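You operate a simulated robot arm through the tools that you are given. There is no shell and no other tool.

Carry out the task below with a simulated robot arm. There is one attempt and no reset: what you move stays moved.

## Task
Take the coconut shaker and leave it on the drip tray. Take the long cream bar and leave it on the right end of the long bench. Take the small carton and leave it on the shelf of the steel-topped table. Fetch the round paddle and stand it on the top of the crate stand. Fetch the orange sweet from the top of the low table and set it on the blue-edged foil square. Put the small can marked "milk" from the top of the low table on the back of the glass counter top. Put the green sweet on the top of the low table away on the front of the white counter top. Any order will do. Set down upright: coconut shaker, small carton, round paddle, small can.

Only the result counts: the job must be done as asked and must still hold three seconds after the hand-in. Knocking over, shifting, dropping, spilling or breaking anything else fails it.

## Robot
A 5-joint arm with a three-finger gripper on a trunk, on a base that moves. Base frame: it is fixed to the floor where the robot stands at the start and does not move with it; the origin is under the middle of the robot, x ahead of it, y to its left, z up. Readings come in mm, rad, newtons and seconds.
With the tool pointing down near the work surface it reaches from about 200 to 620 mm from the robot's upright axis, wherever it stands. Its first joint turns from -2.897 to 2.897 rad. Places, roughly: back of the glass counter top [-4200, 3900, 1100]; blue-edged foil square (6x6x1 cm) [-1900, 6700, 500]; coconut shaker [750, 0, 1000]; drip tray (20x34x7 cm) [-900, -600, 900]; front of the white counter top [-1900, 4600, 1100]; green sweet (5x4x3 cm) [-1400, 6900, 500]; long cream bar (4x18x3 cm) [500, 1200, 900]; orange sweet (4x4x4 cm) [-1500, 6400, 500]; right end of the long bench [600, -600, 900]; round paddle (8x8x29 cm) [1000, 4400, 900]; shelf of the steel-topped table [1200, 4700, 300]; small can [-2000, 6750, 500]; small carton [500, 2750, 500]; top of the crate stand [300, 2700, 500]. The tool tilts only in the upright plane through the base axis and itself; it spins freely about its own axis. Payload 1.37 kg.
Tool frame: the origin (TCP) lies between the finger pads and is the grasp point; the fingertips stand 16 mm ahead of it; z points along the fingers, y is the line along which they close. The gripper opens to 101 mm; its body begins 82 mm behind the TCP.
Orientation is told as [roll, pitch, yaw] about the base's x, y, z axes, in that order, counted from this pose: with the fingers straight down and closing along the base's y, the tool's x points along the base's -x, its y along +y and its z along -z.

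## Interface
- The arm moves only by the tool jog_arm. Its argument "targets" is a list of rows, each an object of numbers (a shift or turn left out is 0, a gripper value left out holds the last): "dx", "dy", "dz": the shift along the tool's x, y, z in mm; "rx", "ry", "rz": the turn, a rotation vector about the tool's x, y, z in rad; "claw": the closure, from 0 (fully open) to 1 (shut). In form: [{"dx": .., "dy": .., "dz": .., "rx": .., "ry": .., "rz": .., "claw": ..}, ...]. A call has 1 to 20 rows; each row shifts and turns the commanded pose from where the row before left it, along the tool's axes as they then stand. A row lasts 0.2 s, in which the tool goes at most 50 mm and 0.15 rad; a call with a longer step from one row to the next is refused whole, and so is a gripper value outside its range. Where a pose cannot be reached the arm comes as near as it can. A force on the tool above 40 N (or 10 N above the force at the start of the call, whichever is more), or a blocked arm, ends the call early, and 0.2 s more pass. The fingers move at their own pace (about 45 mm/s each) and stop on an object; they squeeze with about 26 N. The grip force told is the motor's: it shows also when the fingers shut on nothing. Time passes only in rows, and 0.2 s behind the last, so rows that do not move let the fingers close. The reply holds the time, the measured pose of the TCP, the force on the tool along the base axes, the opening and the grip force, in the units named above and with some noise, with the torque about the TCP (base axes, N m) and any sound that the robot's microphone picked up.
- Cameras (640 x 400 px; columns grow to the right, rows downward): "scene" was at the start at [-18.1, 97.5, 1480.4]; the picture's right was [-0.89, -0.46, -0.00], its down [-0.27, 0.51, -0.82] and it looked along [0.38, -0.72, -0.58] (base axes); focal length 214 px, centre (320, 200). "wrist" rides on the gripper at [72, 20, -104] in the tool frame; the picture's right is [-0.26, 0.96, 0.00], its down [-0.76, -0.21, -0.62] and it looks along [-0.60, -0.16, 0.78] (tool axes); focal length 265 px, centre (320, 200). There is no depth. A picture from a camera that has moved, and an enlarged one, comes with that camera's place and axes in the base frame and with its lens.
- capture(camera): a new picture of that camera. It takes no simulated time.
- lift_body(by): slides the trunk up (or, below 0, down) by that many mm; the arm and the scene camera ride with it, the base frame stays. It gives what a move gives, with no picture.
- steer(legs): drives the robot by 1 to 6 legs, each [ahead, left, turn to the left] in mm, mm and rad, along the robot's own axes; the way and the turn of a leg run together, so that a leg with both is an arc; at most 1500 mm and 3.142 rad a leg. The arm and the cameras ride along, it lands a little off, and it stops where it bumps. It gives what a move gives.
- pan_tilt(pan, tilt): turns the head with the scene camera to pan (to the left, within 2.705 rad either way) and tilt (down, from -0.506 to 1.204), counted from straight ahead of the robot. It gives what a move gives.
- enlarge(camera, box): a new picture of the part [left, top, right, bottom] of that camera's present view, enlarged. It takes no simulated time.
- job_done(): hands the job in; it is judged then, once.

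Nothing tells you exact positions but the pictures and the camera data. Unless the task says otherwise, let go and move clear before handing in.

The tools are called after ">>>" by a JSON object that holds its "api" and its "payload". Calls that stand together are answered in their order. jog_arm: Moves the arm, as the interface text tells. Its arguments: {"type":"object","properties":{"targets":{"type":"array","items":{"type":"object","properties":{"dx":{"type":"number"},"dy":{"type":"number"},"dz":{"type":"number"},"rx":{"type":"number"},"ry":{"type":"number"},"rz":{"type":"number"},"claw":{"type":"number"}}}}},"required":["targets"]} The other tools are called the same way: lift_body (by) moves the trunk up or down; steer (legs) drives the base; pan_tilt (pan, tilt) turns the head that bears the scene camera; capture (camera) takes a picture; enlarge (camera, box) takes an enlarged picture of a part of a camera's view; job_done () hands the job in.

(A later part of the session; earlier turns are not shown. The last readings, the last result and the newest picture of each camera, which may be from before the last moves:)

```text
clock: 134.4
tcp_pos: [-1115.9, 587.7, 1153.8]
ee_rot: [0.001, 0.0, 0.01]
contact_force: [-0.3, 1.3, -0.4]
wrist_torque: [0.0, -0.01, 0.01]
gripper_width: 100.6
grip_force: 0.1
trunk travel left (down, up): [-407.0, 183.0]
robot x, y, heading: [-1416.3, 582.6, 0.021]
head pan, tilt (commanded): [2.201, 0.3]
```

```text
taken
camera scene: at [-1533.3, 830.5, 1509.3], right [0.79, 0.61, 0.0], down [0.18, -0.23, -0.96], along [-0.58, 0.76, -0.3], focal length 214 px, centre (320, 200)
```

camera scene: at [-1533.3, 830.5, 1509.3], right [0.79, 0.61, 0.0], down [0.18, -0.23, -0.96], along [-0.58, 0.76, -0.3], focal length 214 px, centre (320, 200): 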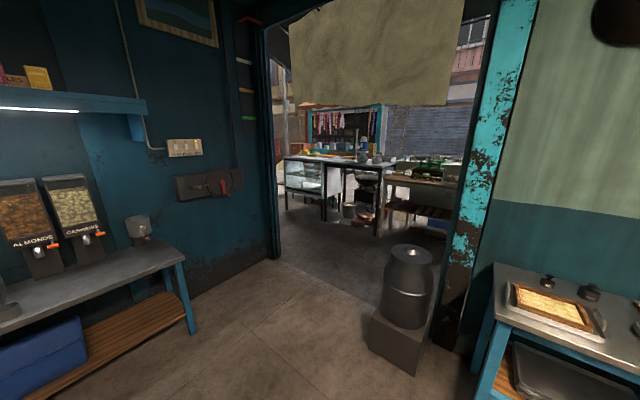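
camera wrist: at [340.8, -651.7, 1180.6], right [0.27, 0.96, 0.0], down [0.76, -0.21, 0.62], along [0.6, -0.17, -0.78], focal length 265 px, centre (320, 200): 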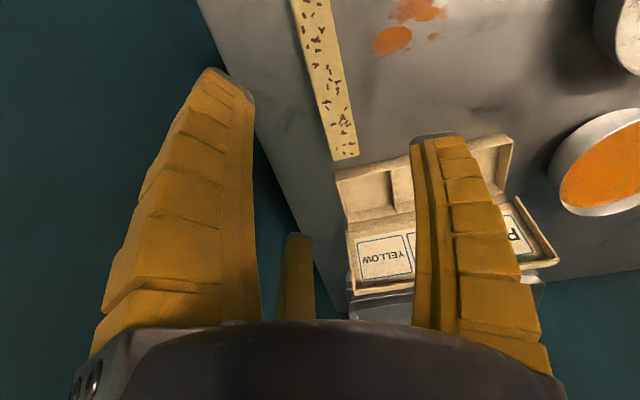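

The doorway is wide open at y≈2380 between x≈-3400 and -1950, left of the milk churn. I drive through it and look around outside.

>>> {"api": "steer", "payload": {"legs": [[-1050, 700, 0], [0, 900, 0], [0, 800, 0]]}}

>>> {"api": "pan_tilt", "payload": {"pan": 0.3, "tilt": 0.2}}

>>> {"api": "capture", "payload": {"camera": "scene"}}

>>> {"api": "pan_tilt", "payload": {"pan": 1.4, "tilt": 0.2}}

>>> {"api": "capture", "payload": {"camera": "scene"}}

>>> {"api": "pan_tilt", "payload": {"pan": 2.4, "tilt": 0.2}}

>>> {"api": "capture", "payload": {"camera": "scene"}}

```text
clock: 148.9
tcp_pos: [-2135.3, 2957.6, 1154.2]
ee_rot: [0.0, -0.001, -0.034]
contact_force: [0.4, 0.0, -0.8]
wrist_torque: [-0.01, 0.02, 0.0]
gripper_width: 100.3
grip_force: 0.1
trunk travel left (down, up): [-407.0, 183.0]
robot x, y, heading: [-2432.5, 2966.0, -0.021]
head pan, tilt (commanded): [2.201, 0.3]
```

```text
clock: 150.8
tcp_pos: [-2135.2, 2959.0, 1154.3]
ee_rot: [0.0, 0.0, -0.035]
contact_force: [-0.2, -0.3, 0.6]
wrist_torque: [-0.01, -0.02, -0.01]
gripper_width: 100.4
grip_force: 0.0
trunk travel left (down, up): [-407.0, 183.0]
robot x, y, heading: [-2433.0, 2964.2, -0.02]
head pan, tilt (commanded): [0.3, 0.201]
```

```text
taken
camera scene: at [-2397.8, 3167.7, 1518.6], right [0.28, -0.96, 0.0], down [-0.19, -0.06, -0.98], along [0.94, 0.27, -0.2], focal length 214 px, centre (320, 200)
```

scene: 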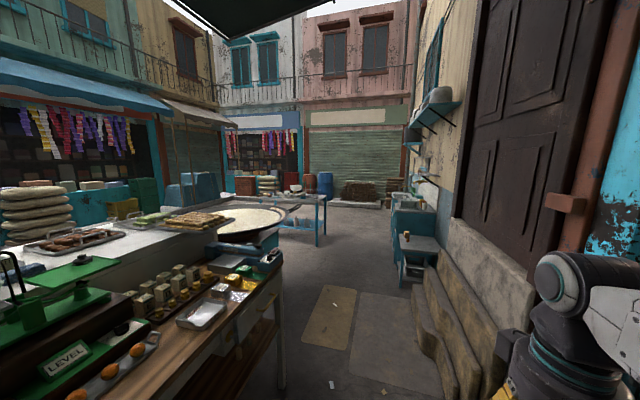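

```text
clock: 152.1
tcp_pos: [-2135.3, 2958.3, 1153.5]
ee_rot: [0.001, 0.002, -0.035]
contact_force: [-0.3, -0.8, 0.2]
wrist_torque: [-0.01, -0.01, -0.05]
gripper_width: 100.7
grip_force: 0.0
trunk travel left (down, up): [-407.0, 183.0]
robot x, y, heading: [-2432.5, 2964.1, -0.022]
head pan, tilt (commanded): [1.4, 0.201]
```

```text
taken
camera scene: at [-2469.5, 3233.4, 1518.6], right [0.98, -0.19, 0.0], down [-0.04, -0.2, -0.98], along [0.19, 0.96, -0.2], focal length 214 px, centre (320, 200)
```

scene: 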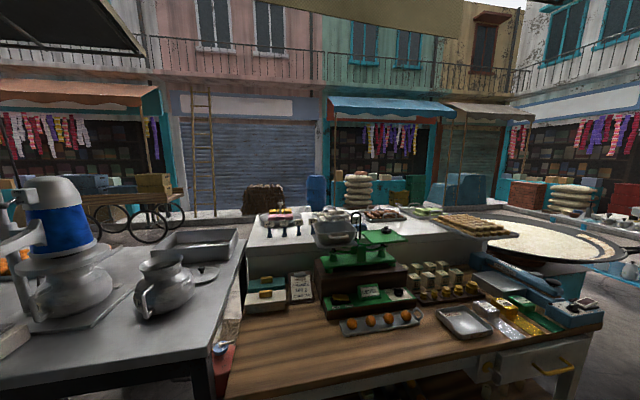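

```text
clock: 153.4
tcp_pos: [-2136.3, 2958.7, 1153.5]
ee_rot: [-0.001, 0.001, -0.035]
contact_force: [-0.1, -0.3, 0.8]
wrist_torque: [0.01, 0.0, 0.01]
gripper_width: 100.5
grip_force: 0.1
trunk travel left (down, up): [-407.0, 183.0]
robot x, y, heading: [-2432.4, 2965.2, -0.019]
head pan, tilt (commanded): [2.4, 0.201]
```

```text
taken
camera scene: at [-2554.7, 3206.4, 1518.6], right [0.69, 0.72, 0.0], down [0.14, -0.14, -0.98], along [-0.71, 0.68, -0.2], focal length 214 px, centre (320, 200)
```

scene: 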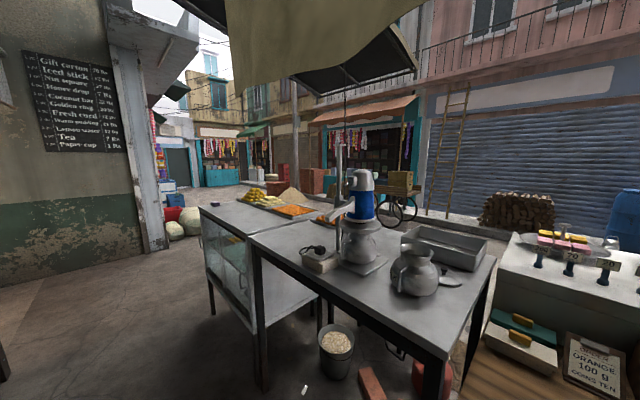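

I'm outside now: a wooden scale table and white counter ahead, the glass counter to the left, and to the right a street with the blue stand by the wall and a blue-legged table further on. I drive along the street toward the crate stand.

>>> {"api": "steer", "payload": {"legs": [[0, 170, 0.02], [1000, 0, 0], [800, 0, 0]]}}

>>> {"api": "pan_tilt", "payload": {"pan": -0.3, "tilt": 0.5}}

>>> {"api": "capture", "payload": {"camera": "scene"}}

>>> {"api": "pan_tilt", "payload": {"pan": 0.5, "tilt": 0.4}}

>>> {"api": "capture", "payload": {"camera": "scene"}}

```text
clock: 163.6
tcp_pos: [-311.7, 3127.5, 1155.1]
ee_rot: [0.0, -0.001, -0.026]
contact_force: [0.2, 0.2, -0.3]
wrist_torque: [-0.03, -0.02, 0.02]
gripper_width: 100.6
grip_force: 0.1
trunk travel left (down, up): [-407.0, 183.0]
robot x, y, heading: [-608.1, 3134.7, -0.009]
head pan, tilt (commanded): [2.4, 0.201]
```

```text
clock: 166.0
tcp_pos: [-311.6, 3127.8, 1153.5]
ee_rot: [-0.001, -0.001, -0.024]
contact_force: [-0.3, 0.6, 0.0]
wrist_torque: [0.01, 0.01, -0.02]
gripper_width: 100.5
grip_force: 0.0
trunk travel left (down, up): [-407.0, 183.0]
robot x, y, heading: [-607.8, 3130.2, -0.008]
head pan, tilt (commanded): [-0.3, 0.499]
```

```text
taken
camera scene: at [-578.8, 3279.9, 1491.0], right [-0.3, -0.95, 0.0], down [-0.46, 0.15, -0.88], along [0.84, -0.27, -0.48], focal length 214 px, centre (320, 200)
```

scene: 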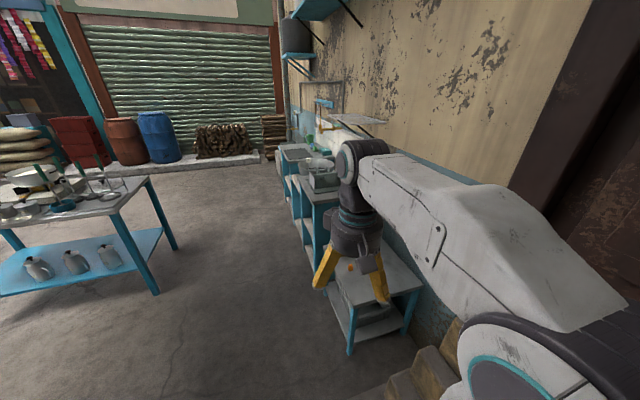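

```text
clock: 167.2
tcp_pos: [-311.7, 3127.4, 1153.7]
ee_rot: [0.0, -0.001, -0.024]
contact_force: [0.1, 0.5, 1.2]
wrist_torque: [0.03, -0.04, 0.02]
gripper_width: 100.6
grip_force: 0.1
trunk travel left (down, up): [-407.0, 183.0]
robot x, y, heading: [-609.2, 3127.5, -0.01]
head pan, tilt (commanded): [0.499, 0.4]
```

```text
taken
camera scene: at [-583.7, 3351.1, 1500.1], right [0.47, -0.88, 0.0], down [-0.34, -0.18, -0.92], along [0.81, 0.43, -0.39], focal length 214 px, centre (320, 200)
```

scene: 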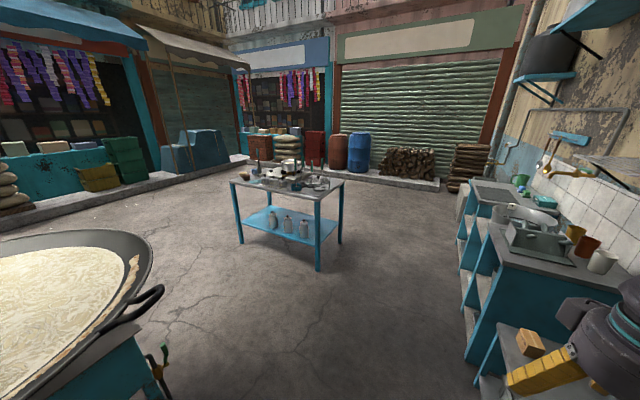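

The stand with the small carton is at front right, the steel-topped table stands in the middle of the street. I'll enlarge both.

>>> {"api": "enlarge", "payload": {"camera": "scene", "box": [440, 250, 640, 375]}}

>>> {"api": "enlarge", "payload": {"camera": "scene", "box": [216, 150, 376, 250]}}

```text
3.20 times, centred on (540, 312) of scene
camera zoom: at [-583.7, 3351.1, 1500.1], right [0.47, -0.88, 0.0], down [-0.34, -0.18, -0.92], along [0.81, 0.43, -0.39], focal length 686 px, centre (-384, -160)
```

zoom: 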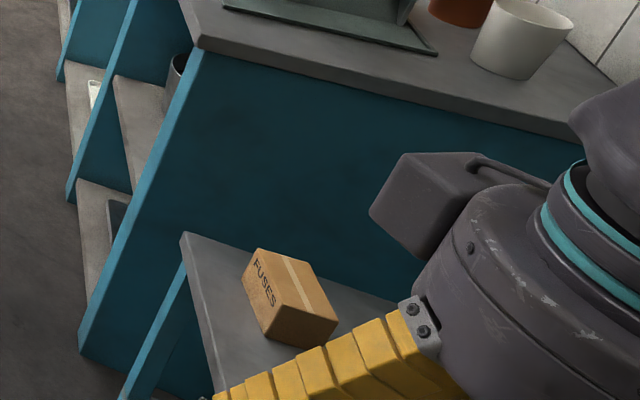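

```text
4.00 times, centred on (296, 200) of scene
camera zoom: at [-583.7, 3351.1, 1500.1], right [0.47, -0.88, 0.0], down [-0.34, -0.18, -0.92], along [0.81, 0.43, -0.39], focal length 858 px, centre (416, 200)
```

zoom: 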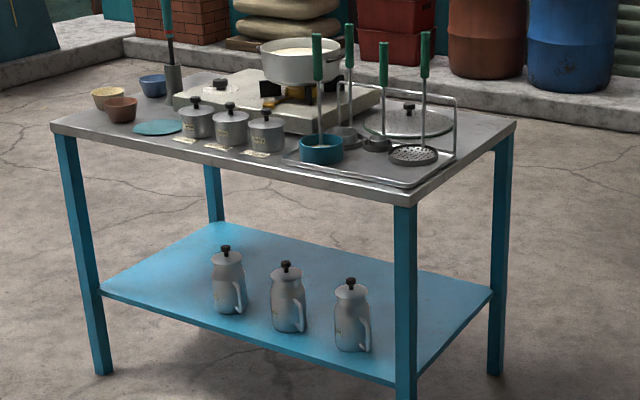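

The small carton stands on the low stand by the wall, and the round-bottomed tools with green handles stand on the steel-topped table. I drive up beside the stand.

>>> {"api": "steer", "payload": {"legs": [[500, 80, 0.01]]}}

>>> {"api": "pan_tilt", "payload": {"pan": -0.7, "tilt": 0.8}}

>>> {"api": "capture", "payload": {"camera": "scene"}}

```text
clock: 170.1
tcp_pos: [184.2, 3192.7, 1153.6]
ee_rot: [0.0, -0.001, -0.04]
contact_force: [0.0, 0.4, 0.3]
wrist_torque: [-0.01, 0.0, 0.02]
gripper_width: 100.4
grip_force: 0.0
trunk travel left (down, up): [-407.0, 183.0]
robot x, y, heading: [-113.2, 3201.4, -0.023]
head pan, tilt (commanded): [0.499, 0.4]
```

```text
clock: 171.5
tcp_pos: [184.0, 3193.0, 1154.0]
ee_rot: [0.001, 0.001, -0.038]
contact_force: [0.7, 0.6, -0.3]
wrist_torque: [0.04, 0.02, 0.0]
gripper_width: 100.7
grip_force: 0.0
trunk travel left (down, up): [-407.0, 183.0]
robot x, y, heading: [-113.8, 3199.3, -0.024]
head pan, tilt (commanded): [-0.7, 0.799]
```

```text
taken
camera scene: at [-107.1, 3324.2, 1465.0], right [-0.66, -0.75, 0.0], down [-0.54, 0.47, -0.7], along [0.52, -0.46, -0.72], focal length 214 px, centre (320, 200)
```

scene: 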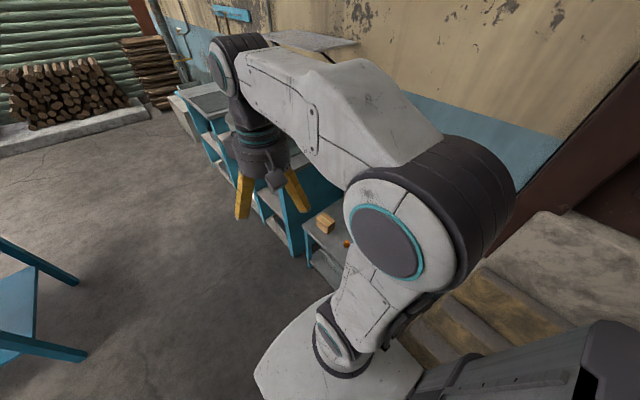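

The arm blocks the view of the stand. I swing it aside to the left and look again.

>>> {"api": "jog_arm", "payload": {"targets": [{"dx": 22.5, "dy": 39.5}, {"dx": 22.5, "dy": 39.5}, {"dx": 22.5, "dy": 39.5}, {"dx": 22.5, "dy": 39.5}, {"dx": 22.5, "dy": 39.5}, {"dx": 22.5, "dy": 39.5}, {}]}}

>>> {"api": "capture", "payload": {"camera": "scene"}}

>>> {"api": "lift_body", "payload": {"by": -300}}

>>> {"api": "capture", "payload": {"camera": "scene"}}

```text
clock: 173.1
tcp_pos: [54.3, 3437.4, 1155.4]
ee_rot: [0.0, -0.001, -0.041]
contact_force: [0.2, -0.1, 0.1]
wrist_torque: [-0.02, -0.01, 0.01]
gripper_width: 100.6
grip_force: 0.1
trunk travel left (down, up): [-407.0, 183.0]
robot x, y, heading: [-113.0, 3206.3, -0.022]
head pan, tilt (commanded): [-0.7, 0.799]
```

```text
taken
camera scene: at [-107.2, 3324.3, 1465.0], right [-0.66, -0.75, 0.0], down [-0.54, 0.48, -0.7], along [0.52, -0.46, -0.72], focal length 214 px, centre (320, 200)
```

scene: 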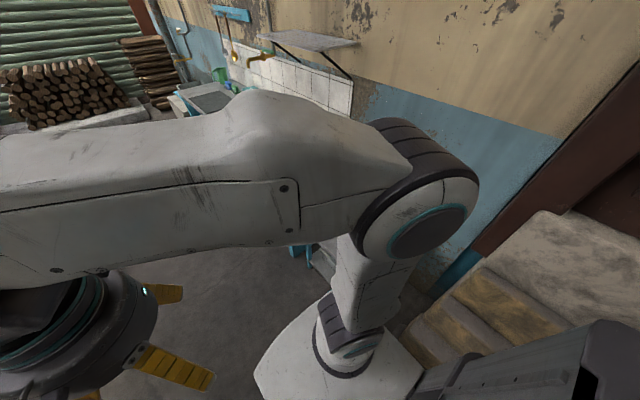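

```text
clock: 176.1
tcp_pos: [55.8, 3436.9, 854.9]
ee_rot: [0.001, 0.0, -0.04]
contact_force: [-0.1, 0.7, 0.0]
wrist_torque: [0.02, -0.01, -0.02]
gripper_width: 100.4
grip_force: 0.1
trunk travel left (down, up): [-107.0, 483.0]
robot x, y, heading: [-113.9, 3200.9, -0.026]
head pan, tilt (commanded): [-0.7, 0.799]
```

```text
taken
camera scene: at [-107.2, 3324.2, 1165.0], right [-0.66, -0.75, 0.0], down [-0.54, 0.48, -0.7], along [0.52, -0.46, -0.72], focal length 214 px, centre (320, 200)
```

scene: 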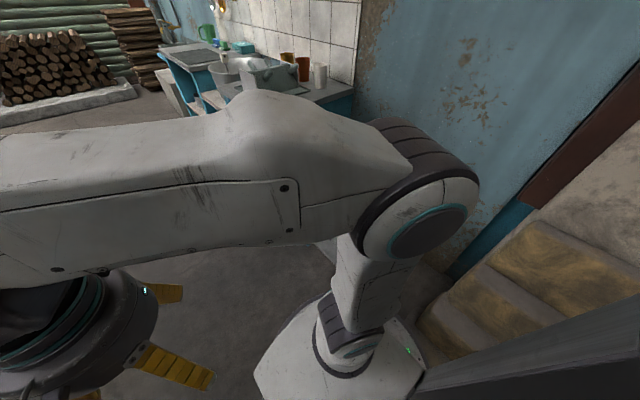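

The wrist camera will give a better view. I swing the arm over near the stand at the lowered trunk height.

>>> {"api": "jog_arm", "payload": {"targets": [{"dx": -23.8, "dy": -38.8}, {"dx": -23.8, "dy": -38.8}, {"dx": -23.8, "dy": -38.8}, {"dx": -23.8, "dy": -38.8}, {"dx": -23.8, "dy": -38.8}, {"dx": -23.8, "dy": -38.8}, {"dx": -23.8, "dy": -38.8}, {"dx": -23.8, "dy": -38.8}, {"dx": -23.8, "dy": -38.8}, {"dx": -23.8, "dy": -38.8}, {"dx": -23.8, "dy": -38.8}, {}]}}

>>> {"api": "capture", "payload": {"camera": "wrist"}}

>>> {"api": "capture", "payload": {"camera": "scene"}}

```text
clock: 178.7
tcp_pos: [301.8, 2998.5, 856.2]
ee_rot: [0.001, 0.0, -0.037]
contact_force: [-1.0, 0.4, 0.3]
wrist_torque: [-0.02, -0.01, 0.02]
gripper_width: 100.7
grip_force: 0.1
trunk travel left (down, up): [-107.0, 483.0]
robot x, y, heading: [-117.7, 3202.1, -0.024]
head pan, tilt (commanded): [-0.7, 0.799]
```

```text
taken
camera wrist: at [231.2, 3020.1, 961.9], right [0.3, 0.95, 0.0], down [0.75, -0.24, 0.62], along [0.59, -0.19, -0.78], focal length 265 px, centre (320, 200)
```

wrist: 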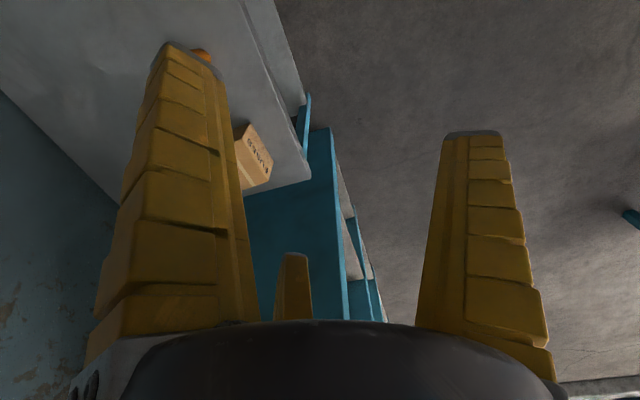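

```text
taken
camera scene: at [-107.0, 3324.0, 1165.0], right [-0.66, -0.75, 0.0], down [-0.54, 0.48, -0.7], along [0.52, -0.46, -0.72], focal length 214 px, centre (320, 200)
```

scene: 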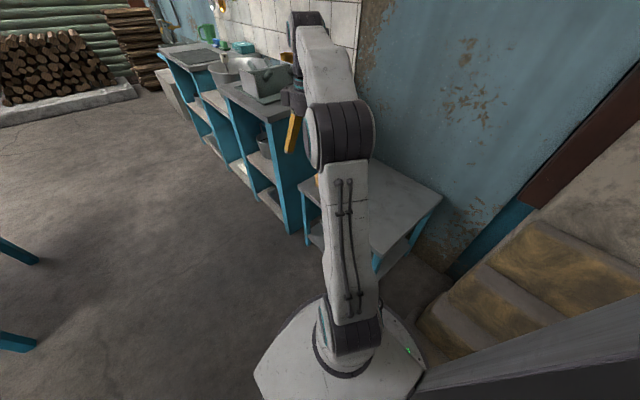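

The stand's top is near z≈500 with its front edge at y≈2906, and the carton is around [430, 2815]. I drive 210 mm closer and bring the hand above the carton.

>>> {"api": "steer", "payload": {"legs": [[205, 25, 0.02]]}}

>>> {"api": "capture", "payload": {"camera": "wrist"}}

>>> {"api": "capture", "payload": {"camera": "scene"}}

```text
clock: 180.3
tcp_pos: [506.1, 3024.8, 856.3]
ee_rot: [0.0, -0.002, -0.027]
contact_force: [-0.4, -0.5, -0.1]
wrist_torque: [0.01, -0.02, 0.01]
gripper_width: 100.7
grip_force: 0.1
trunk travel left (down, up): [-107.0, 483.0]
robot x, y, heading: [93.2, 3221.1, -0.015]
head pan, tilt (commanded): [-0.7, 0.799]
```

```text
taken
camera wrist: at [436.4, 3046.6, 962.1], right [0.29, 0.96, 0.0], down [0.75, -0.23, 0.62], along [0.59, -0.18, -0.78], focal length 265 px, centre (320, 200)
```

wrist: 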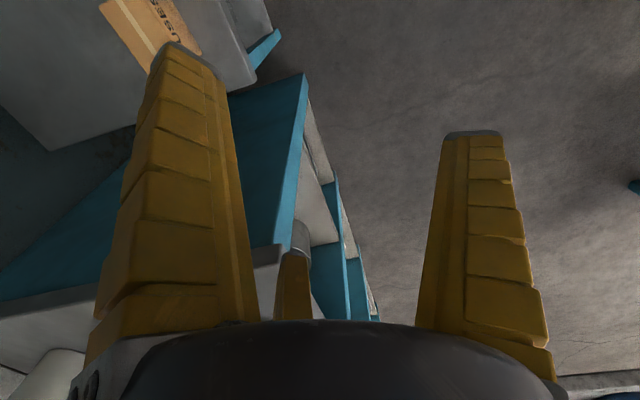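

```text
taken
camera scene: at [94.5, 3345.7, 1165.0], right [-0.65, -0.76, 0.0], down [-0.54, 0.47, -0.7], along [0.53, -0.46, -0.72], focal length 214 px, centre (320, 200)
```

scene: 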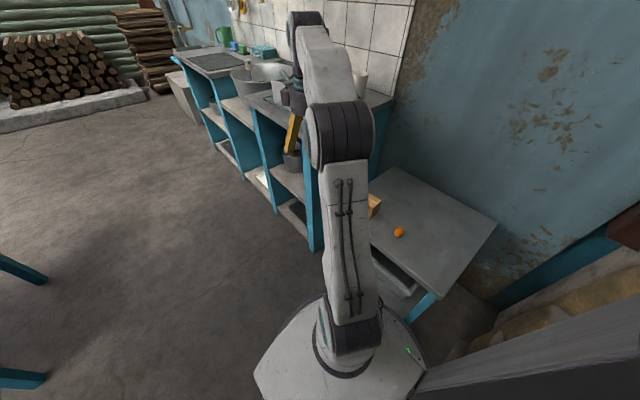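

The hand is near the sink structure, so I move it back toward the stand and get the carton into the wrist view.

>>> {"api": "jog_arm", "payload": {"targets": [{"dx": 40, "dy": 0}, {"dx": 35, "dy": -20, "dz": 10}, {"dx": 30, "dy": -36, "dz": 14}, {"dx": 15, "dy": -42, "dz": 14}, {"dx": 0, "dy": -45, "dz": 10}, {}]}}

>>> {"api": "capture", "payload": {"camera": "wrist"}}

>>> {"api": "capture", "payload": {"camera": "scene"}}

```text
clock: 181.7
tcp_pos: [383.0, 2883.2, 805.5]
ee_rot: [0.0, 0.0, -0.025]
contact_force: [-0.2, -0.2, -0.6]
wrist_torque: [-0.02, -0.02, 0.0]
gripper_width: 100.3
grip_force: 0.1
trunk travel left (down, up): [-107.0, 483.0]
robot x, y, heading: [87.2, 3226.5, -0.011]
head pan, tilt (commanded): [-0.7, 0.799]
```

```text
taken
camera wrist: at [312.4, 2904.7, 912.5], right [0.29, 0.96, 0.0], down [0.75, -0.23, 0.62], along [0.59, -0.18, -0.78], focal length 265 px, centre (320, 200)
```

wrist: 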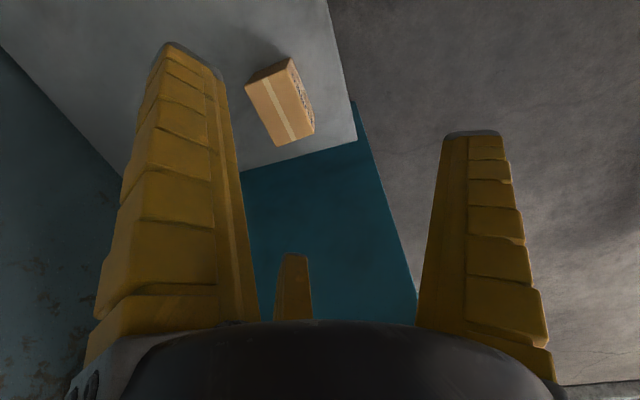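

```text
taken
camera scene: at [94.6, 3345.6, 1165.0], right [-0.65, -0.76, 0.0], down [-0.54, 0.47, -0.7], along [0.53, -0.46, -0.72], focal length 214 px, centre (320, 200)
```

scene: 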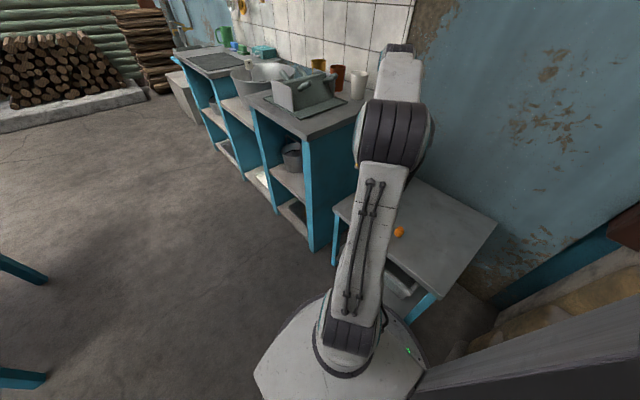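

The carton is now in the wrist view, and the stand top works out at z≈481. I'll enlarge the carton for its exact pose.

>>> {"api": "enlarge", "payload": {"camera": "wrist", "box": [220, 40, 380, 140]}}

```text
4.00 times, centred on (300, 90) of wrist
camera zoom: at [312.4, 2904.7, 912.5], right [0.29, 0.96, 0.0], down [0.75, -0.23, 0.62], along [0.59, -0.18, -0.78], focal length 1062 px, centre (400, 640)
```

zoom: 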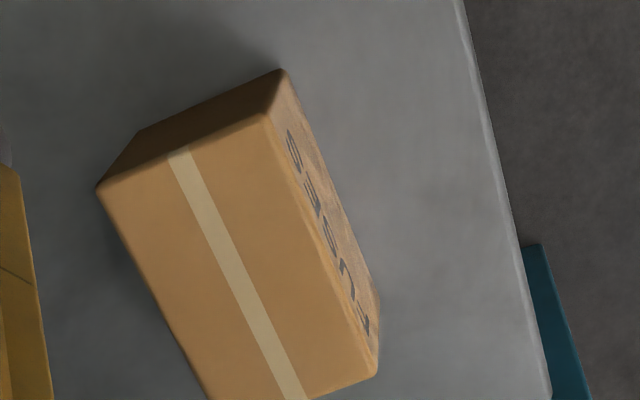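

The carton measures about 95×60×68 mm, lies almost along x (yaw ≈0.08), centre ≈[423, 2817], top z≈549. I align the tool and move above it.

>>> {"api": "jog_arm", "payload": {"targets": [{"rz": -0.105}, {"dx": -8.8, "dy": -20, "dz": 40}, {"dx": -8.8, "dy": -20, "dz": 40}, {"dx": -8.8, "dy": -20, "dz": 40}, {"dx": -8.8, "dy": -20, "dz": 40}, {}]}}

>>> {"api": "capture", "payload": {"camera": "wrist"}}

```text
clock: 183.1
tcp_pos: [422.8, 2807.1, 650.8]
ee_rot: [0.0, 0.0, 0.079]
contact_force: [0.0, -0.4, 0.0]
wrist_torque: [0.02, 0.0, -0.03]
gripper_width: 100.7
grip_force: 0.0
trunk travel left (down, up): [-107.0, 483.0]
robot x, y, heading: [87.2, 3220.8, -0.015]
head pan, tilt (commanded): [-0.7, 0.799]
```

```text
taken
camera wrist: at [350.5, 2821.9, 755.6], right [0.19, 0.98, 0.0], down [0.77, -0.15, 0.62], along [0.61, -0.12, -0.78], focal length 265 px, centre (320, 200)
```

wrist: 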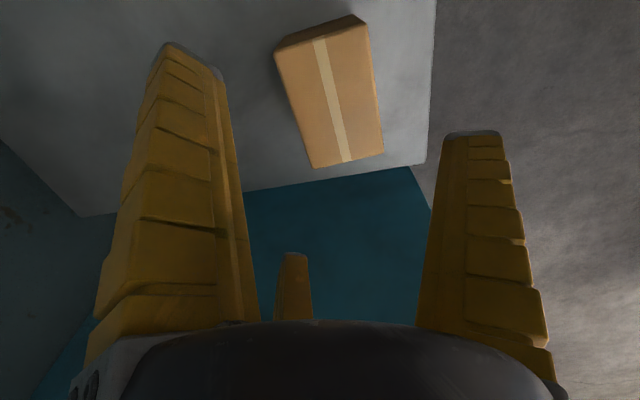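

Well aligned, with the carton's middle about 13 mm to the +y side. I descend to grip height and close.

>>> {"api": "jog_arm", "payload": {"targets": [{"dy": 1.5, "dz": 35}, {"dz": 35}, {"dz": 30}, {}]}}

>>> {"api": "capture", "payload": {"camera": "wrist"}}

```text
clock: 184.1
tcp_pos: [423.3, 2810.8, 548.4]
ee_rot: [0.0, 0.0, 0.078]
contact_force: [0.1, -0.4, 0.7]
wrist_torque: [0.01, 0.02, 0.01]
gripper_width: 101.0
grip_force: 0.0
trunk travel left (down, up): [-107.0, 483.0]
robot x, y, heading: [92.2, 3220.3, -0.014]
head pan, tilt (commanded): [-0.7, 0.799]
```

```text
taken
camera wrist: at [350.7, 2824.6, 654.0], right [0.19, 0.98, 0.0], down [0.77, -0.15, 0.62], along [0.61, -0.12, -0.78], focal length 265 px, centre (320, 200)
```

wrist: 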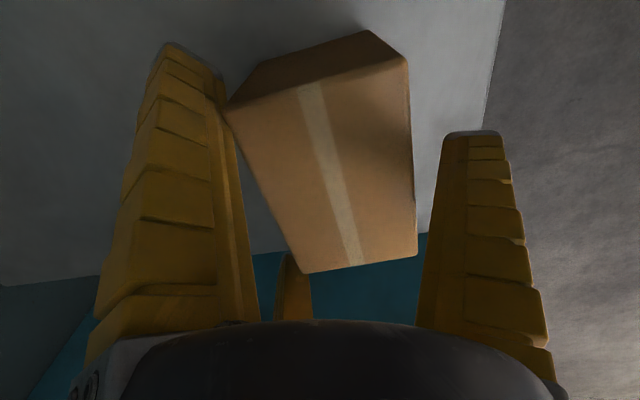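

The fingers straddle the carton; I shift 2 mm for equal gaps, go down to mid-height and close.

>>> {"api": "jog_arm", "payload": {"targets": [{"dy": -2}, {"dz": 17}, {"dz": 17}, {}]}}

>>> {"api": "jog_arm", "payload": {"targets": [{"claw": 0.1}, {"claw": 0.2}, {"claw": 0.3}, {"claw": 0.5}, {"claw": 0.8}, {"claw": 1}, {}, {}]}}

>>> {"api": "capture", "payload": {"camera": "wrist"}}

```text
clock: 185.1
tcp_pos: [424.0, 2809.3, 516.7]
ee_rot: [-0.004, -0.001, 0.08]
contact_force: [3.4, 1.3, 24.8]
wrist_torque: [0.31, 0.51, 0.18]
gripper_width: 105.4
grip_force: 2.9
trunk travel left (down, up): [-107.0, 483.0]
robot x, y, heading: [90.6, 3220.1, -0.015]
head pan, tilt (commanded): [-0.7, 0.799]
```

```text
clock: 186.9
tcp_pos: [423.6, 2809.8, 516.6]
ee_rot: [-0.002, 0.001, 0.079]
contact_force: [1.4, 4.3, 26.0]
wrist_torque: [1.17, 0.38, 0.11]
gripper_width: 85.6
grip_force: 25.4
trunk travel left (down, up): [-107.0, 483.0]
robot x, y, heading: [87.7, 3221.8, -0.008]
head pan, tilt (commanded): [-0.7, 0.799]
```

```text
taken
camera wrist: at [351.1, 2823.4, 621.9], right [0.19, 0.98, 0.0], down [0.77, -0.15, 0.62], along [0.61, -0.12, -0.78], focal length 265 px, centre (320, 200)
```

wrist: 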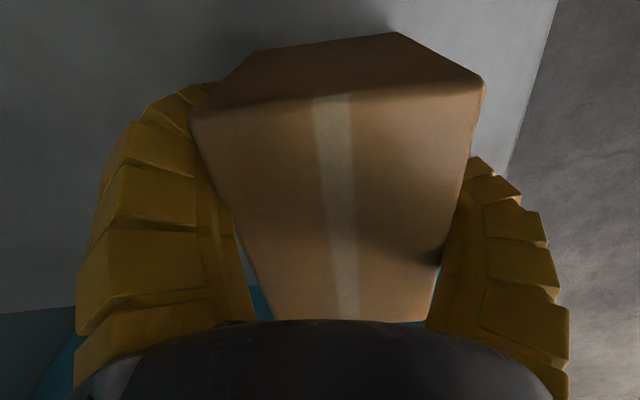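

The fingertips had just touched the stand top (so it's at z≈500), and the fingers now hold the carton. I lift carefully.

>>> {"api": "jog_arm", "payload": {"targets": [{"dz": -5}, {"dz": -10}, {"dz": -20}, {"dz": -30}, {"dz": -35}, {}]}}

>>> {"api": "capture", "payload": {"camera": "wrist"}}

>>> {"api": "capture", "payload": {"camera": "scene"}}

```text
clock: 188.3
tcp_pos: [423.3, 2807.3, 614.7]
ee_rot: [-0.001, 0.001, 0.079]
contact_force: [-0.4, -0.6, -0.9]
wrist_torque: [0.0, -0.06, 0.01]
gripper_width: 82.0
grip_force: 26.2
trunk travel left (down, up): [-107.0, 483.0]
robot x, y, heading: [90.0, 3222.3, -0.01]
head pan, tilt (commanded): [-0.7, 0.799]
```

```text
taken
camera wrist: at [350.9, 2822.0, 720.4], right [0.19, 0.98, 0.0], down [0.77, -0.15, 0.62], along [0.61, -0.12, -0.78], focal length 265 px, centre (320, 200)
```

wrist: 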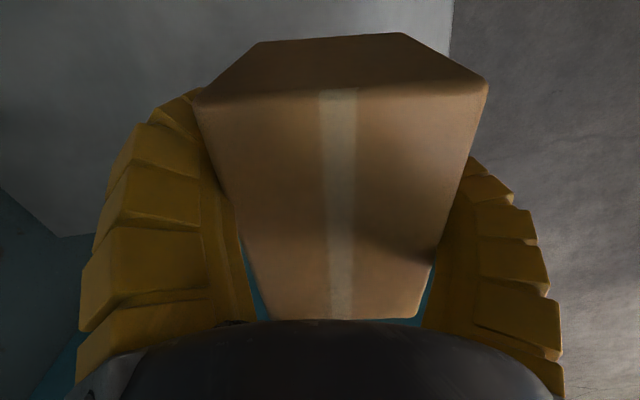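

```text
taken
camera scene: at [94.7, 3345.6, 1165.0], right [-0.65, -0.76, 0.0], down [-0.54, 0.47, -0.7], along [0.53, -0.46, -0.72], focal length 214 px, centre (320, 200)
```

scene: 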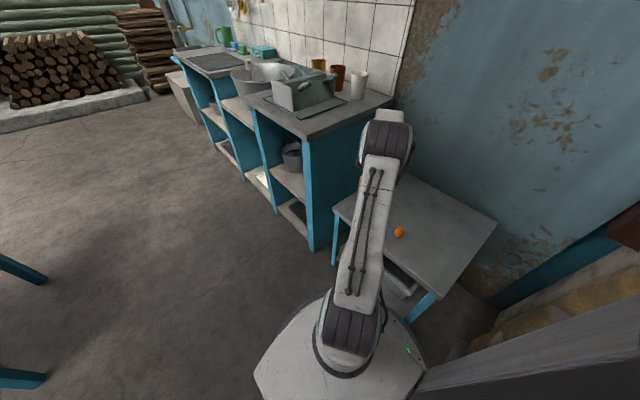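

The carton is held. I raise it, move away from the stand, and swing the arm to the left side for delivery to the steel-topped table's shelf.

>>> {"api": "jog_arm", "payload": {"targets": [{"dz": -40}, {"dz": -40}, {"dz": -20}, {}]}}

>>> {"api": "steer", "payload": {"legs": [[0, 300, 0.01]]}}

>>> {"api": "jog_arm", "payload": {"targets": [{"dx": 2.35, "dy": 45.8}, {"dx": 2.35, "dy": 45.8}, {"dx": 2.35, "dy": 45.8}, {"dx": 2.35, "dy": 45.8}, {"dx": 2.35, "dy": 45.8}, {"dx": 2.35, "dy": 45.8}, {"dx": 2.35, "dy": 45.8}, {"dx": 2.35, "dy": 45.8}, {"dx": 2.35, "dy": 45.8}, {"dx": 2.35, "dy": 45.8}, {"dx": 2.35, "dy": 45.8}, {"dx": 2.35, "dy": 45.8}, {"dx": 2.35, "dy": 45.8}, {"dx": 2.35, "dy": 45.8}, {"dx": 2.35, "dy": 45.8}, {"dx": 2.35, "dy": 45.8}, {}]}}

>>> {"api": "pan_tilt", "payload": {"pan": -0.9, "tilt": 0.5}}

>>> {"api": "capture", "payload": {"camera": "scene"}}

```text
clock: 189.3
tcp_pos: [423.4, 2807.9, 714.8]
ee_rot: [-0.001, -0.001, 0.078]
contact_force: [0.2, -0.2, -1.6]
wrist_torque: [-0.02, -0.04, -0.02]
gripper_width: 81.3
grip_force: 25.8
trunk travel left (down, up): [-107.0, 483.0]
robot x, y, heading: [89.7, 3222.8, -0.009]
head pan, tilt (commanded): [-0.7, 0.799]
```

```text
clock: 191.3
tcp_pos: [427.9, 3100.7, 715.0]
ee_rot: [0.0, 0.001, 0.087]
contact_force: [0.9, 0.1, -1.6]
wrist_torque: [0.02, 0.0, -0.03]
gripper_width: 80.6
grip_force: 26.1
trunk travel left (down, up): [-107.0, 483.0]
robot x, y, heading: [92.3, 3511.4, -0.01]
head pan, tilt (commanded): [-0.7, 0.799]
```

```text
clock: 194.9
tcp_pos: [329.7, 3827.8, 714.5]
ee_rot: [-0.001, 0.0, 0.084]
contact_force: [-1.1, 0.4, -1.1]
wrist_torque: [-0.02, 0.0, 0.04]
gripper_width: 80.1
grip_force: 26.0
trunk travel left (down, up): [-107.0, 483.0]
robot x, y, heading: [94.0, 3515.3, -0.003]
head pan, tilt (commanded): [-0.7, 0.799]
```

```text
clock: 195.7
tcp_pos: [328.4, 3827.5, 714.8]
ee_rot: [0.0, -0.001, 0.085]
contact_force: [0.6, -0.5, -1.6]
wrist_torque: [-0.01, -0.01, 0.0]
gripper_width: 79.5
grip_force: 25.7
trunk travel left (down, up): [-107.0, 483.0]
robot x, y, heading: [93.5, 3516.6, -0.004]
head pan, tilt (commanded): [-0.901, 0.499]
```

```text
taken
camera scene: at [91.2, 3617.5, 1190.9], right [-0.79, -0.62, 0.0], down [-0.3, 0.38, -0.88], along [0.54, -0.69, -0.48], focal length 214 px, centre (320, 200)
```

scene: 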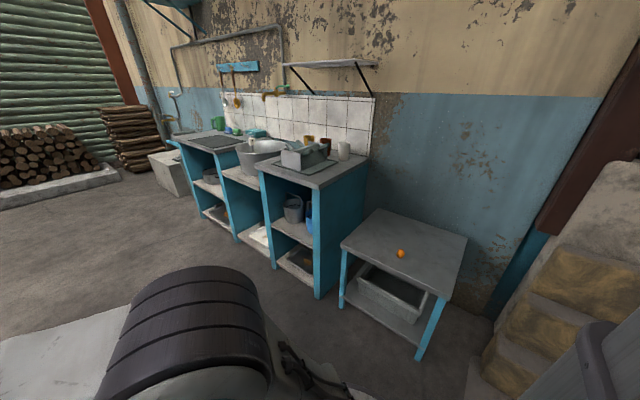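

The crate stand (with a crate beneath) is clear to see; only a small orange item lies on its top. Now I drive toward the near end of the steel-topped table with the carton.

>>> {"api": "steer", "payload": {"legs": [[1000, 0, 0], [100, 140, 0]]}}

>>> {"api": "pan_tilt", "payload": {"pan": 1.5, "tilt": 0.5}}

>>> {"api": "capture", "payload": {"camera": "scene"}}

>>> {"api": "capture", "payload": {"camera": "wrist"}}

```text
clock: 201.9
tcp_pos: [1431.1, 3925.5, 715.4]
ee_rot: [0.001, 0.001, 0.045]
contact_force: [-0.5, -0.3, -1.8]
wrist_torque: [-0.02, -0.02, -0.02]
gripper_width: 78.5
grip_force: 25.8
trunk travel left (down, up): [-107.0, 483.0]
robot x, y, heading: [1181.7, 3620.5, -0.049]
head pan, tilt (commanded): [-0.901, 0.499]
```

```text
clock: 204.1
tcp_pos: [1431.3, 3924.4, 716.0]
ee_rot: [-0.001, 0.0, 0.043]
contact_force: [-0.1, 0.4, -1.1]
wrist_torque: [-0.02, -0.01, -0.02]
gripper_width: 78.0
grip_force: 25.4
trunk travel left (down, up): [-107.0, 483.0]
robot x, y, heading: [1181.5, 3620.3, -0.046]
head pan, tilt (commanded): [1.499, 0.499]
```

```text
taken
camera scene: at [1141.8, 3889.3, 1190.9], right [0.99, -0.12, 0.0], down [-0.06, -0.48, -0.88], along [0.1, 0.87, -0.48], focal length 214 px, centre (320, 200)
```

scene: 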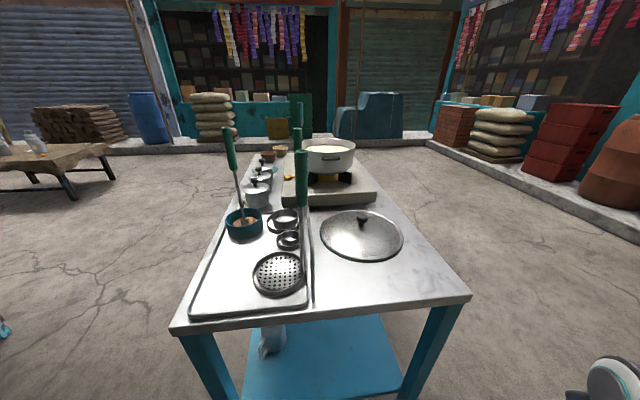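

```text
taken
camera wrist: at [1359.4, 3941.8, 821.2], right [0.22, 0.97, 0.0], down [0.76, -0.17, 0.62], along [0.6, -0.14, -0.78], focal length 265 px, centre (320, 200)
```

wrist: 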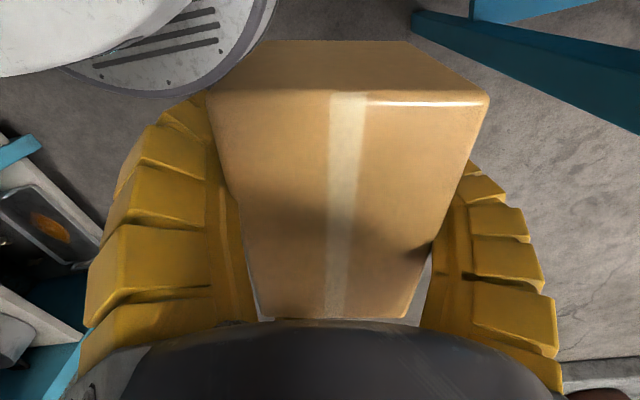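

The near edge of the table is at y≈4171, x from 880 to 1520. I lower the trunk fully, shift 55 mm closer and bring the carton in front of the gap between the legs.

>>> {"api": "lift_body", "payload": {"by": -106}}

>>> {"api": "steer", "payload": {"legs": [[0, 55, 0]]}}

>>> {"api": "jog_arm", "payload": {"targets": [{"dx": 38, "dy": 12.7}, {"dx": 38, "dy": 12.7}, {"dx": 38, "dy": 12.7}, {"dx": 38, "dy": 12.7}, {"dx": 38, "dy": 12.7}, {"dx": 38, "dy": 12.7}, {"dz": 40}, {"dz": 40}, {"dz": 40}, {}]}}

>>> {"api": "capture", "payload": {"camera": "scene"}}

>>> {"api": "capture", "payload": {"camera": "wrist"}}

```text
clock: 205.5
tcp_pos: [1432.1, 3924.8, 608.8]
ee_rot: [0.0, 0.0, 0.045]
contact_force: [0.0, 0.1, -2.2]
wrist_torque: [-0.03, -0.04, 0.01]
gripper_width: 77.3
grip_force: 25.7
trunk travel left (down, up): [-1.0, 589.0]
robot x, y, heading: [1182.1, 3618.6, -0.05]
head pan, tilt (commanded): [1.499, 0.499]
```

```text
clock: 206.4
tcp_pos: [1434.2, 3979.4, 609.7]
ee_rot: [0.002, 0.001, 0.043]
contact_force: [0.2, 0.0, -1.3]
wrist_torque: [0.03, -0.01, 0.0]
gripper_width: 77.4
grip_force: 25.8
trunk travel left (down, up): [-1.0, 589.0]
robot x, y, heading: [1183.1, 3674.9, -0.041]
head pan, tilt (commanded): [1.499, 0.499]
```

```text
clock: 208.6
tcp_pos: [1204.2, 4048.6, 491.4]
ee_rot: [0.001, 0.0, 0.043]
contact_force: [-0.8, -0.4, -0.7]
wrist_torque: [-0.03, -0.04, 0.03]
gripper_width: 77.3
grip_force: 26.0
trunk travel left (down, up): [-1.0, 589.0]
robot x, y, heading: [1183.6, 3679.9, -0.05]
head pan, tilt (commanded): [1.499, 0.499]
```

```text
taken
camera scene: at [1144.3, 3944.3, 1084.9], right [0.99, -0.12, 0.0], down [-0.06, -0.48, -0.88], along [0.1, 0.87, -0.48], focal length 214 px, centre (320, 200)
```

scene: 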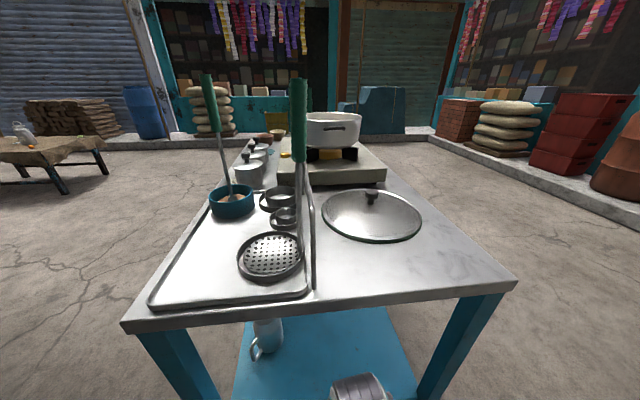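

```text
taken
camera wrist: at [1132.6, 4063.9, 597.4], right [0.22, 0.97, 0.0], down [0.76, -0.18, 0.62], along [0.6, -0.14, -0.78], focal length 265 px, centre (320, 200)
```

wrist: 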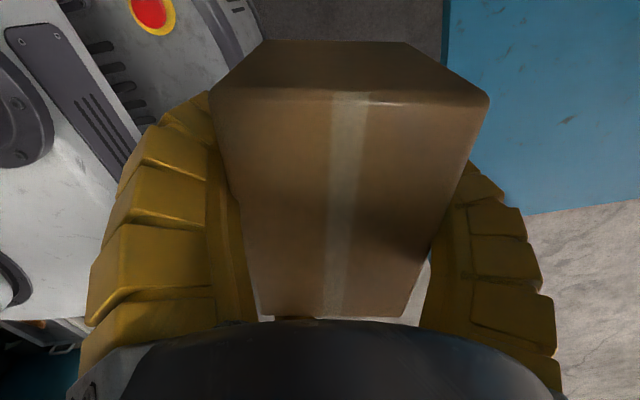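

The shelf's near edge is at y≈4182 and x runs to ≈1485. I lower the carton in front of the table, then slide it in under the top.

>>> {"api": "jog_arm", "payload": {"targets": [{"dz": 40}, {"dz": 40}, {"dz": 40}, {"dz": 36}, {}]}}

>>> {"api": "jog_arm", "payload": {"targets": [{"dx": -2, "dy": 45}, {"dx": -2, "dy": 45}, {"dx": -2, "dy": 45}, {}]}}

>>> {"api": "capture", "payload": {"camera": "scene"}}

>>> {"api": "capture", "payload": {"camera": "wrist"}}

```text
clock: 209.8
tcp_pos: [1202.3, 4047.5, 334.2]
ee_rot: [0.0, 0.001, 0.042]
contact_force: [-0.2, 1.0, -1.9]
wrist_torque: [-0.03, -0.01, -0.01]
gripper_width: 76.9
grip_force: 26.3
trunk travel left (down, up): [-1.0, 589.0]
robot x, y, heading: [1184.5, 3678.1, -0.047]
head pan, tilt (commanded): [1.499, 0.499]
```

```text
clock: 210.8
tcp_pos: [1203.7, 4182.6, 332.9]
ee_rot: [-0.003, 0.0, 0.042]
contact_force: [-0.3, 0.5, -1.3]
wrist_torque: [-0.02, -0.01, 0.02]
gripper_width: 76.8
grip_force: 26.0
trunk travel left (down, up): [-1.0, 589.0]
robot x, y, heading: [1183.4, 3676.2, -0.047]
head pan, tilt (commanded): [1.499, 0.499]
```

```text
taken
camera scene: at [1144.3, 3944.4, 1084.9], right [0.99, -0.12, 0.0], down [-0.06, -0.48, -0.88], along [0.1, 0.87, -0.48], focal length 214 px, centre (320, 200)
```

scene: 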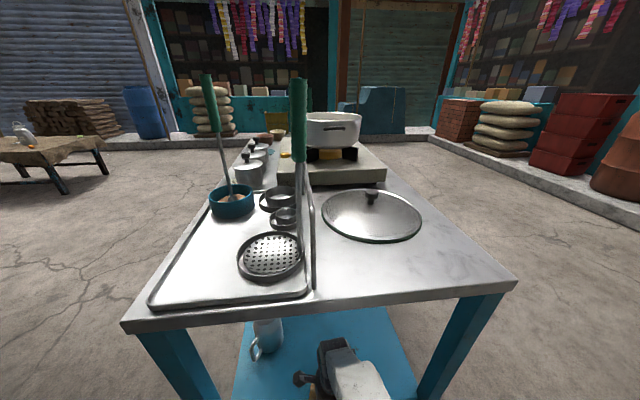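

```text
taken
camera wrist: at [1131.8, 4198.2, 439.1], right [0.22, 0.97, 0.0], down [0.76, -0.17, 0.62], along [0.61, -0.14, -0.78], focal length 265 px, centre (320, 200)
```

wrist: 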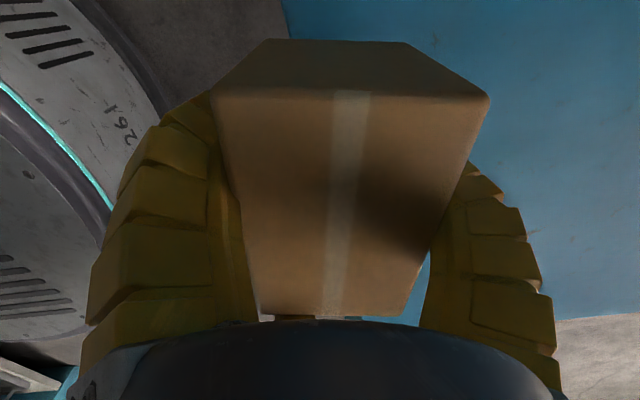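

The hand is entering beneath the table top. I continue inward.

>>> {"api": "jog_arm", "payload": {"targets": [{"dx": -1.5, "dy": 35}, {"dx": -1.5, "dy": 35}, {"dx": -1.5, "dy": 32}, {}]}}

>>> {"api": "capture", "payload": {"camera": "scene"}}

>>> {"api": "capture", "payload": {"camera": "wrist"}}

```text
clock: 211.8
tcp_pos: [1202.3, 4274.4, 332.6]
ee_rot: [-0.001, -0.001, 0.04]
contact_force: [-1.0, 0.5, -1.0]
wrist_torque: [-0.02, 0.01, -0.02]
gripper_width: 77.0
grip_force: 25.9
out of reach, approached as far as the arm can: row 3
trunk travel left (down, up): [-1.0, 589.0]
robot x, y, heading: [1182.9, 3677.0, -0.042]
head pan, tilt (commanded): [1.499, 0.499]
```

```text
taken
camera scene: at [1144.3, 3944.4, 1084.8], right [0.99, -0.12, 0.0], down [-0.06, -0.48, -0.88], along [0.1, 0.87, -0.48], focal length 214 px, centre (320, 200)
```

scene: 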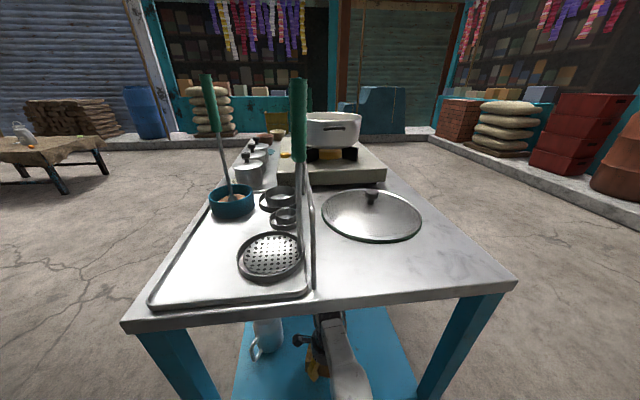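

```text
taken
camera wrist: at [1130.6, 4290.0, 438.0], right [0.22, 0.97, 0.0], down [0.76, -0.17, 0.62], along [0.61, -0.14, -0.78], focal length 265 px, centre (320, 200)
```

wrist: 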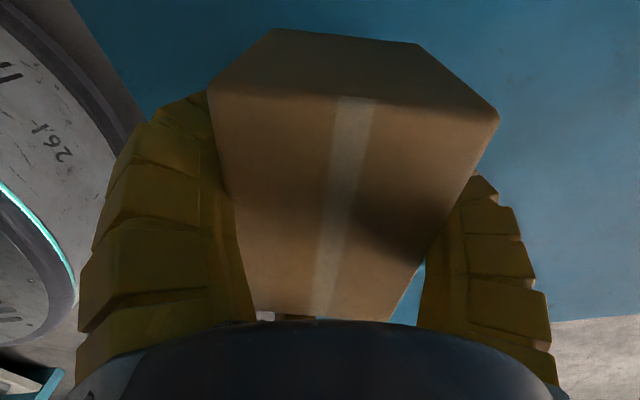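

The carton is about 90 mm inside the shelf edge, which is enough. I lower it onto the shelf in small steps.

>>> {"api": "jog_arm", "payload": {"targets": [{"dz": 10}, {"dz": 8}, {"dz": 5}, {}]}}

>>> {"api": "jog_arm", "payload": {"targets": [{"dz": 3}, {"dz": 3}, {"dz": 3}, {}]}}

```text
clock: 212.8
tcp_pos: [1202.4, 4272.7, 311.7]
ee_rot: [0.001, -0.001, 0.041]
contact_force: [-1.3, -1.8, 8.7]
wrist_torque: [-0.39, -0.2, -0.09]
gripper_width: 76.8
grip_force: 26.2
trunk travel left (down, up): [-1.0, 589.0]
robot x, y, heading: [1184.4, 3674.2, -0.048]
head pan, tilt (commanded): [1.499, 0.499]
```

```text
clock: 213.8
tcp_pos: [1202.9, 4273.4, 308.8]
ee_rot: [0.012, 0.0, 0.041]
contact_force: [1.6, -1.3, 35.5]
wrist_torque: [-0.53, 1.32, 0.13]
gripper_width: 78.3
grip_force: 26.3
trunk travel left (down, up): [-1.0, 589.0]
robot x, y, heading: [1185.0, 3673.0, -0.047]
head pan, tilt (commanded): [1.499, 0.499]
```

Contact with the shelf is firm. I ease off a few millimetres and check the force before releasing.

>>> {"api": "jog_arm", "payload": {"targets": [{"dz": -3}, {}]}}

```text
clock: 214.4
tcp_pos: [1203.4, 4274.2, 307.8]
ee_rot: [0.005, 0.0, 0.042]
contact_force: [0.8, 8.2, 20.6]
wrist_torque: [-0.21, 0.73, -0.25]
gripper_width: 77.8
grip_force: 25.9
trunk travel left (down, up): [-1.0, 589.0]
robot x, y, heading: [1183.2, 3677.4, -0.05]
head pan, tilt (commanded): [1.499, 0.499]
```

>>> {"api": "jog_arm", "payload": {"targets": [{"dz": -3}, {}]}}

>>> {"api": "jog_arm", "payload": {"targets": [{"claw": 0.22}, {"claw": 0.15}, {"claw": 0.08}, {"claw": 0.0}, {}, {}]}}

>>> {"api": "capture", "payload": {"camera": "wrist"}}

```text
clock: 215.0
tcp_pos: [1203.2, 4273.5, 307.9]
ee_rot: [-0.002, 0.0, 0.041]
contact_force: [2.9, 3.8, 10.3]
wrist_torque: [-0.1, 0.49, -0.15]
gripper_width: 77.3
grip_force: 25.6
trunk travel left (down, up): [-1.0, 589.0]
robot x, y, heading: [1188.9, 3673.3, -0.05]
head pan, tilt (commanded): [1.499, 0.499]
```

```text
clock: 216.4
tcp_pos: [1202.4, 4271.9, 307.8]
ee_rot: [0.001, 0.0, 0.045]
contact_force: [-0.8, -0.5, 2.0]
wrist_torque: [0.12, 0.19, 0.11]
gripper_width: 101.5
grip_force: 4.1
trunk travel left (down, up): [-1.0, 589.0]
robot x, y, heading: [1182.8, 3679.0, -0.051]
head pan, tilt (commanded): [1.499, 0.499]
```

```text
taken
camera wrist: at [1130.4, 4288.6, 413.0], right [0.22, 0.97, 0.0], down [0.76, -0.17, 0.62], along [0.61, -0.14, -0.78], focal length 265 px, centre (320, 200)
```

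wrist: 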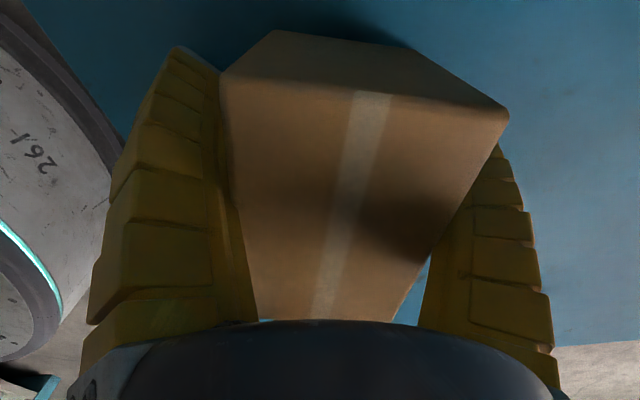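

The fingers are open. I raise slightly to relieve the tips and rotate the tool to align with the carton before leaving.

>>> {"api": "jog_arm", "payload": {"targets": [{"dz": -5}, {}]}}

>>> {"api": "jog_arm", "payload": {"targets": [{"rz": 0.1}, {"rz": 0.1}, {"rz": 0.1}, {}]}}

>>> {"api": "capture", "payload": {"camera": "wrist"}}

```text
clock: 217.0
tcp_pos: [1202.4, 4271.9, 312.4]
ee_rot: [-0.003, 0.001, 0.041]
contact_force: [-0.2, -0.2, -0.1]
wrist_torque: [0.03, -0.02, 0.02]
gripper_width: 100.7
grip_force: 0.0
trunk travel left (down, up): [-1.0, 589.0]
robot x, y, heading: [1187.6, 3674.6, -0.043]
head pan, tilt (commanded): [1.499, 0.499]
```

```text
clock: 218.0
tcp_pos: [1202.9, 4273.6, 312.3]
ee_rot: [-0.001, 0.001, -0.258]
contact_force: [-0.2, 0.3, 1.9]
wrist_torque: [0.01, 0.01, 0.01]
gripper_width: 101.8
grip_force: 0.0
trunk travel left (down, up): [-1.0, 589.0]
robot x, y, heading: [1183.9, 3676.6, -0.053]
head pan, tilt (commanded): [1.499, 0.499]
```

```text
taken
camera wrist: at [1139.2, 4309.9, 418.2], right [0.5, 0.86, 0.0], down [0.68, -0.39, 0.62], along [0.54, -0.31, -0.78], focal length 265 px, centre (320, 200)
```

wrist: 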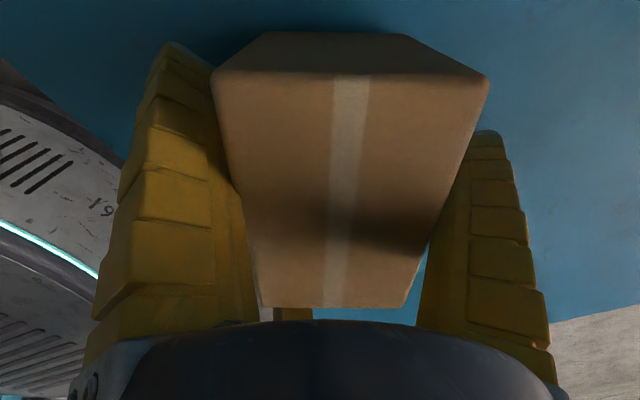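

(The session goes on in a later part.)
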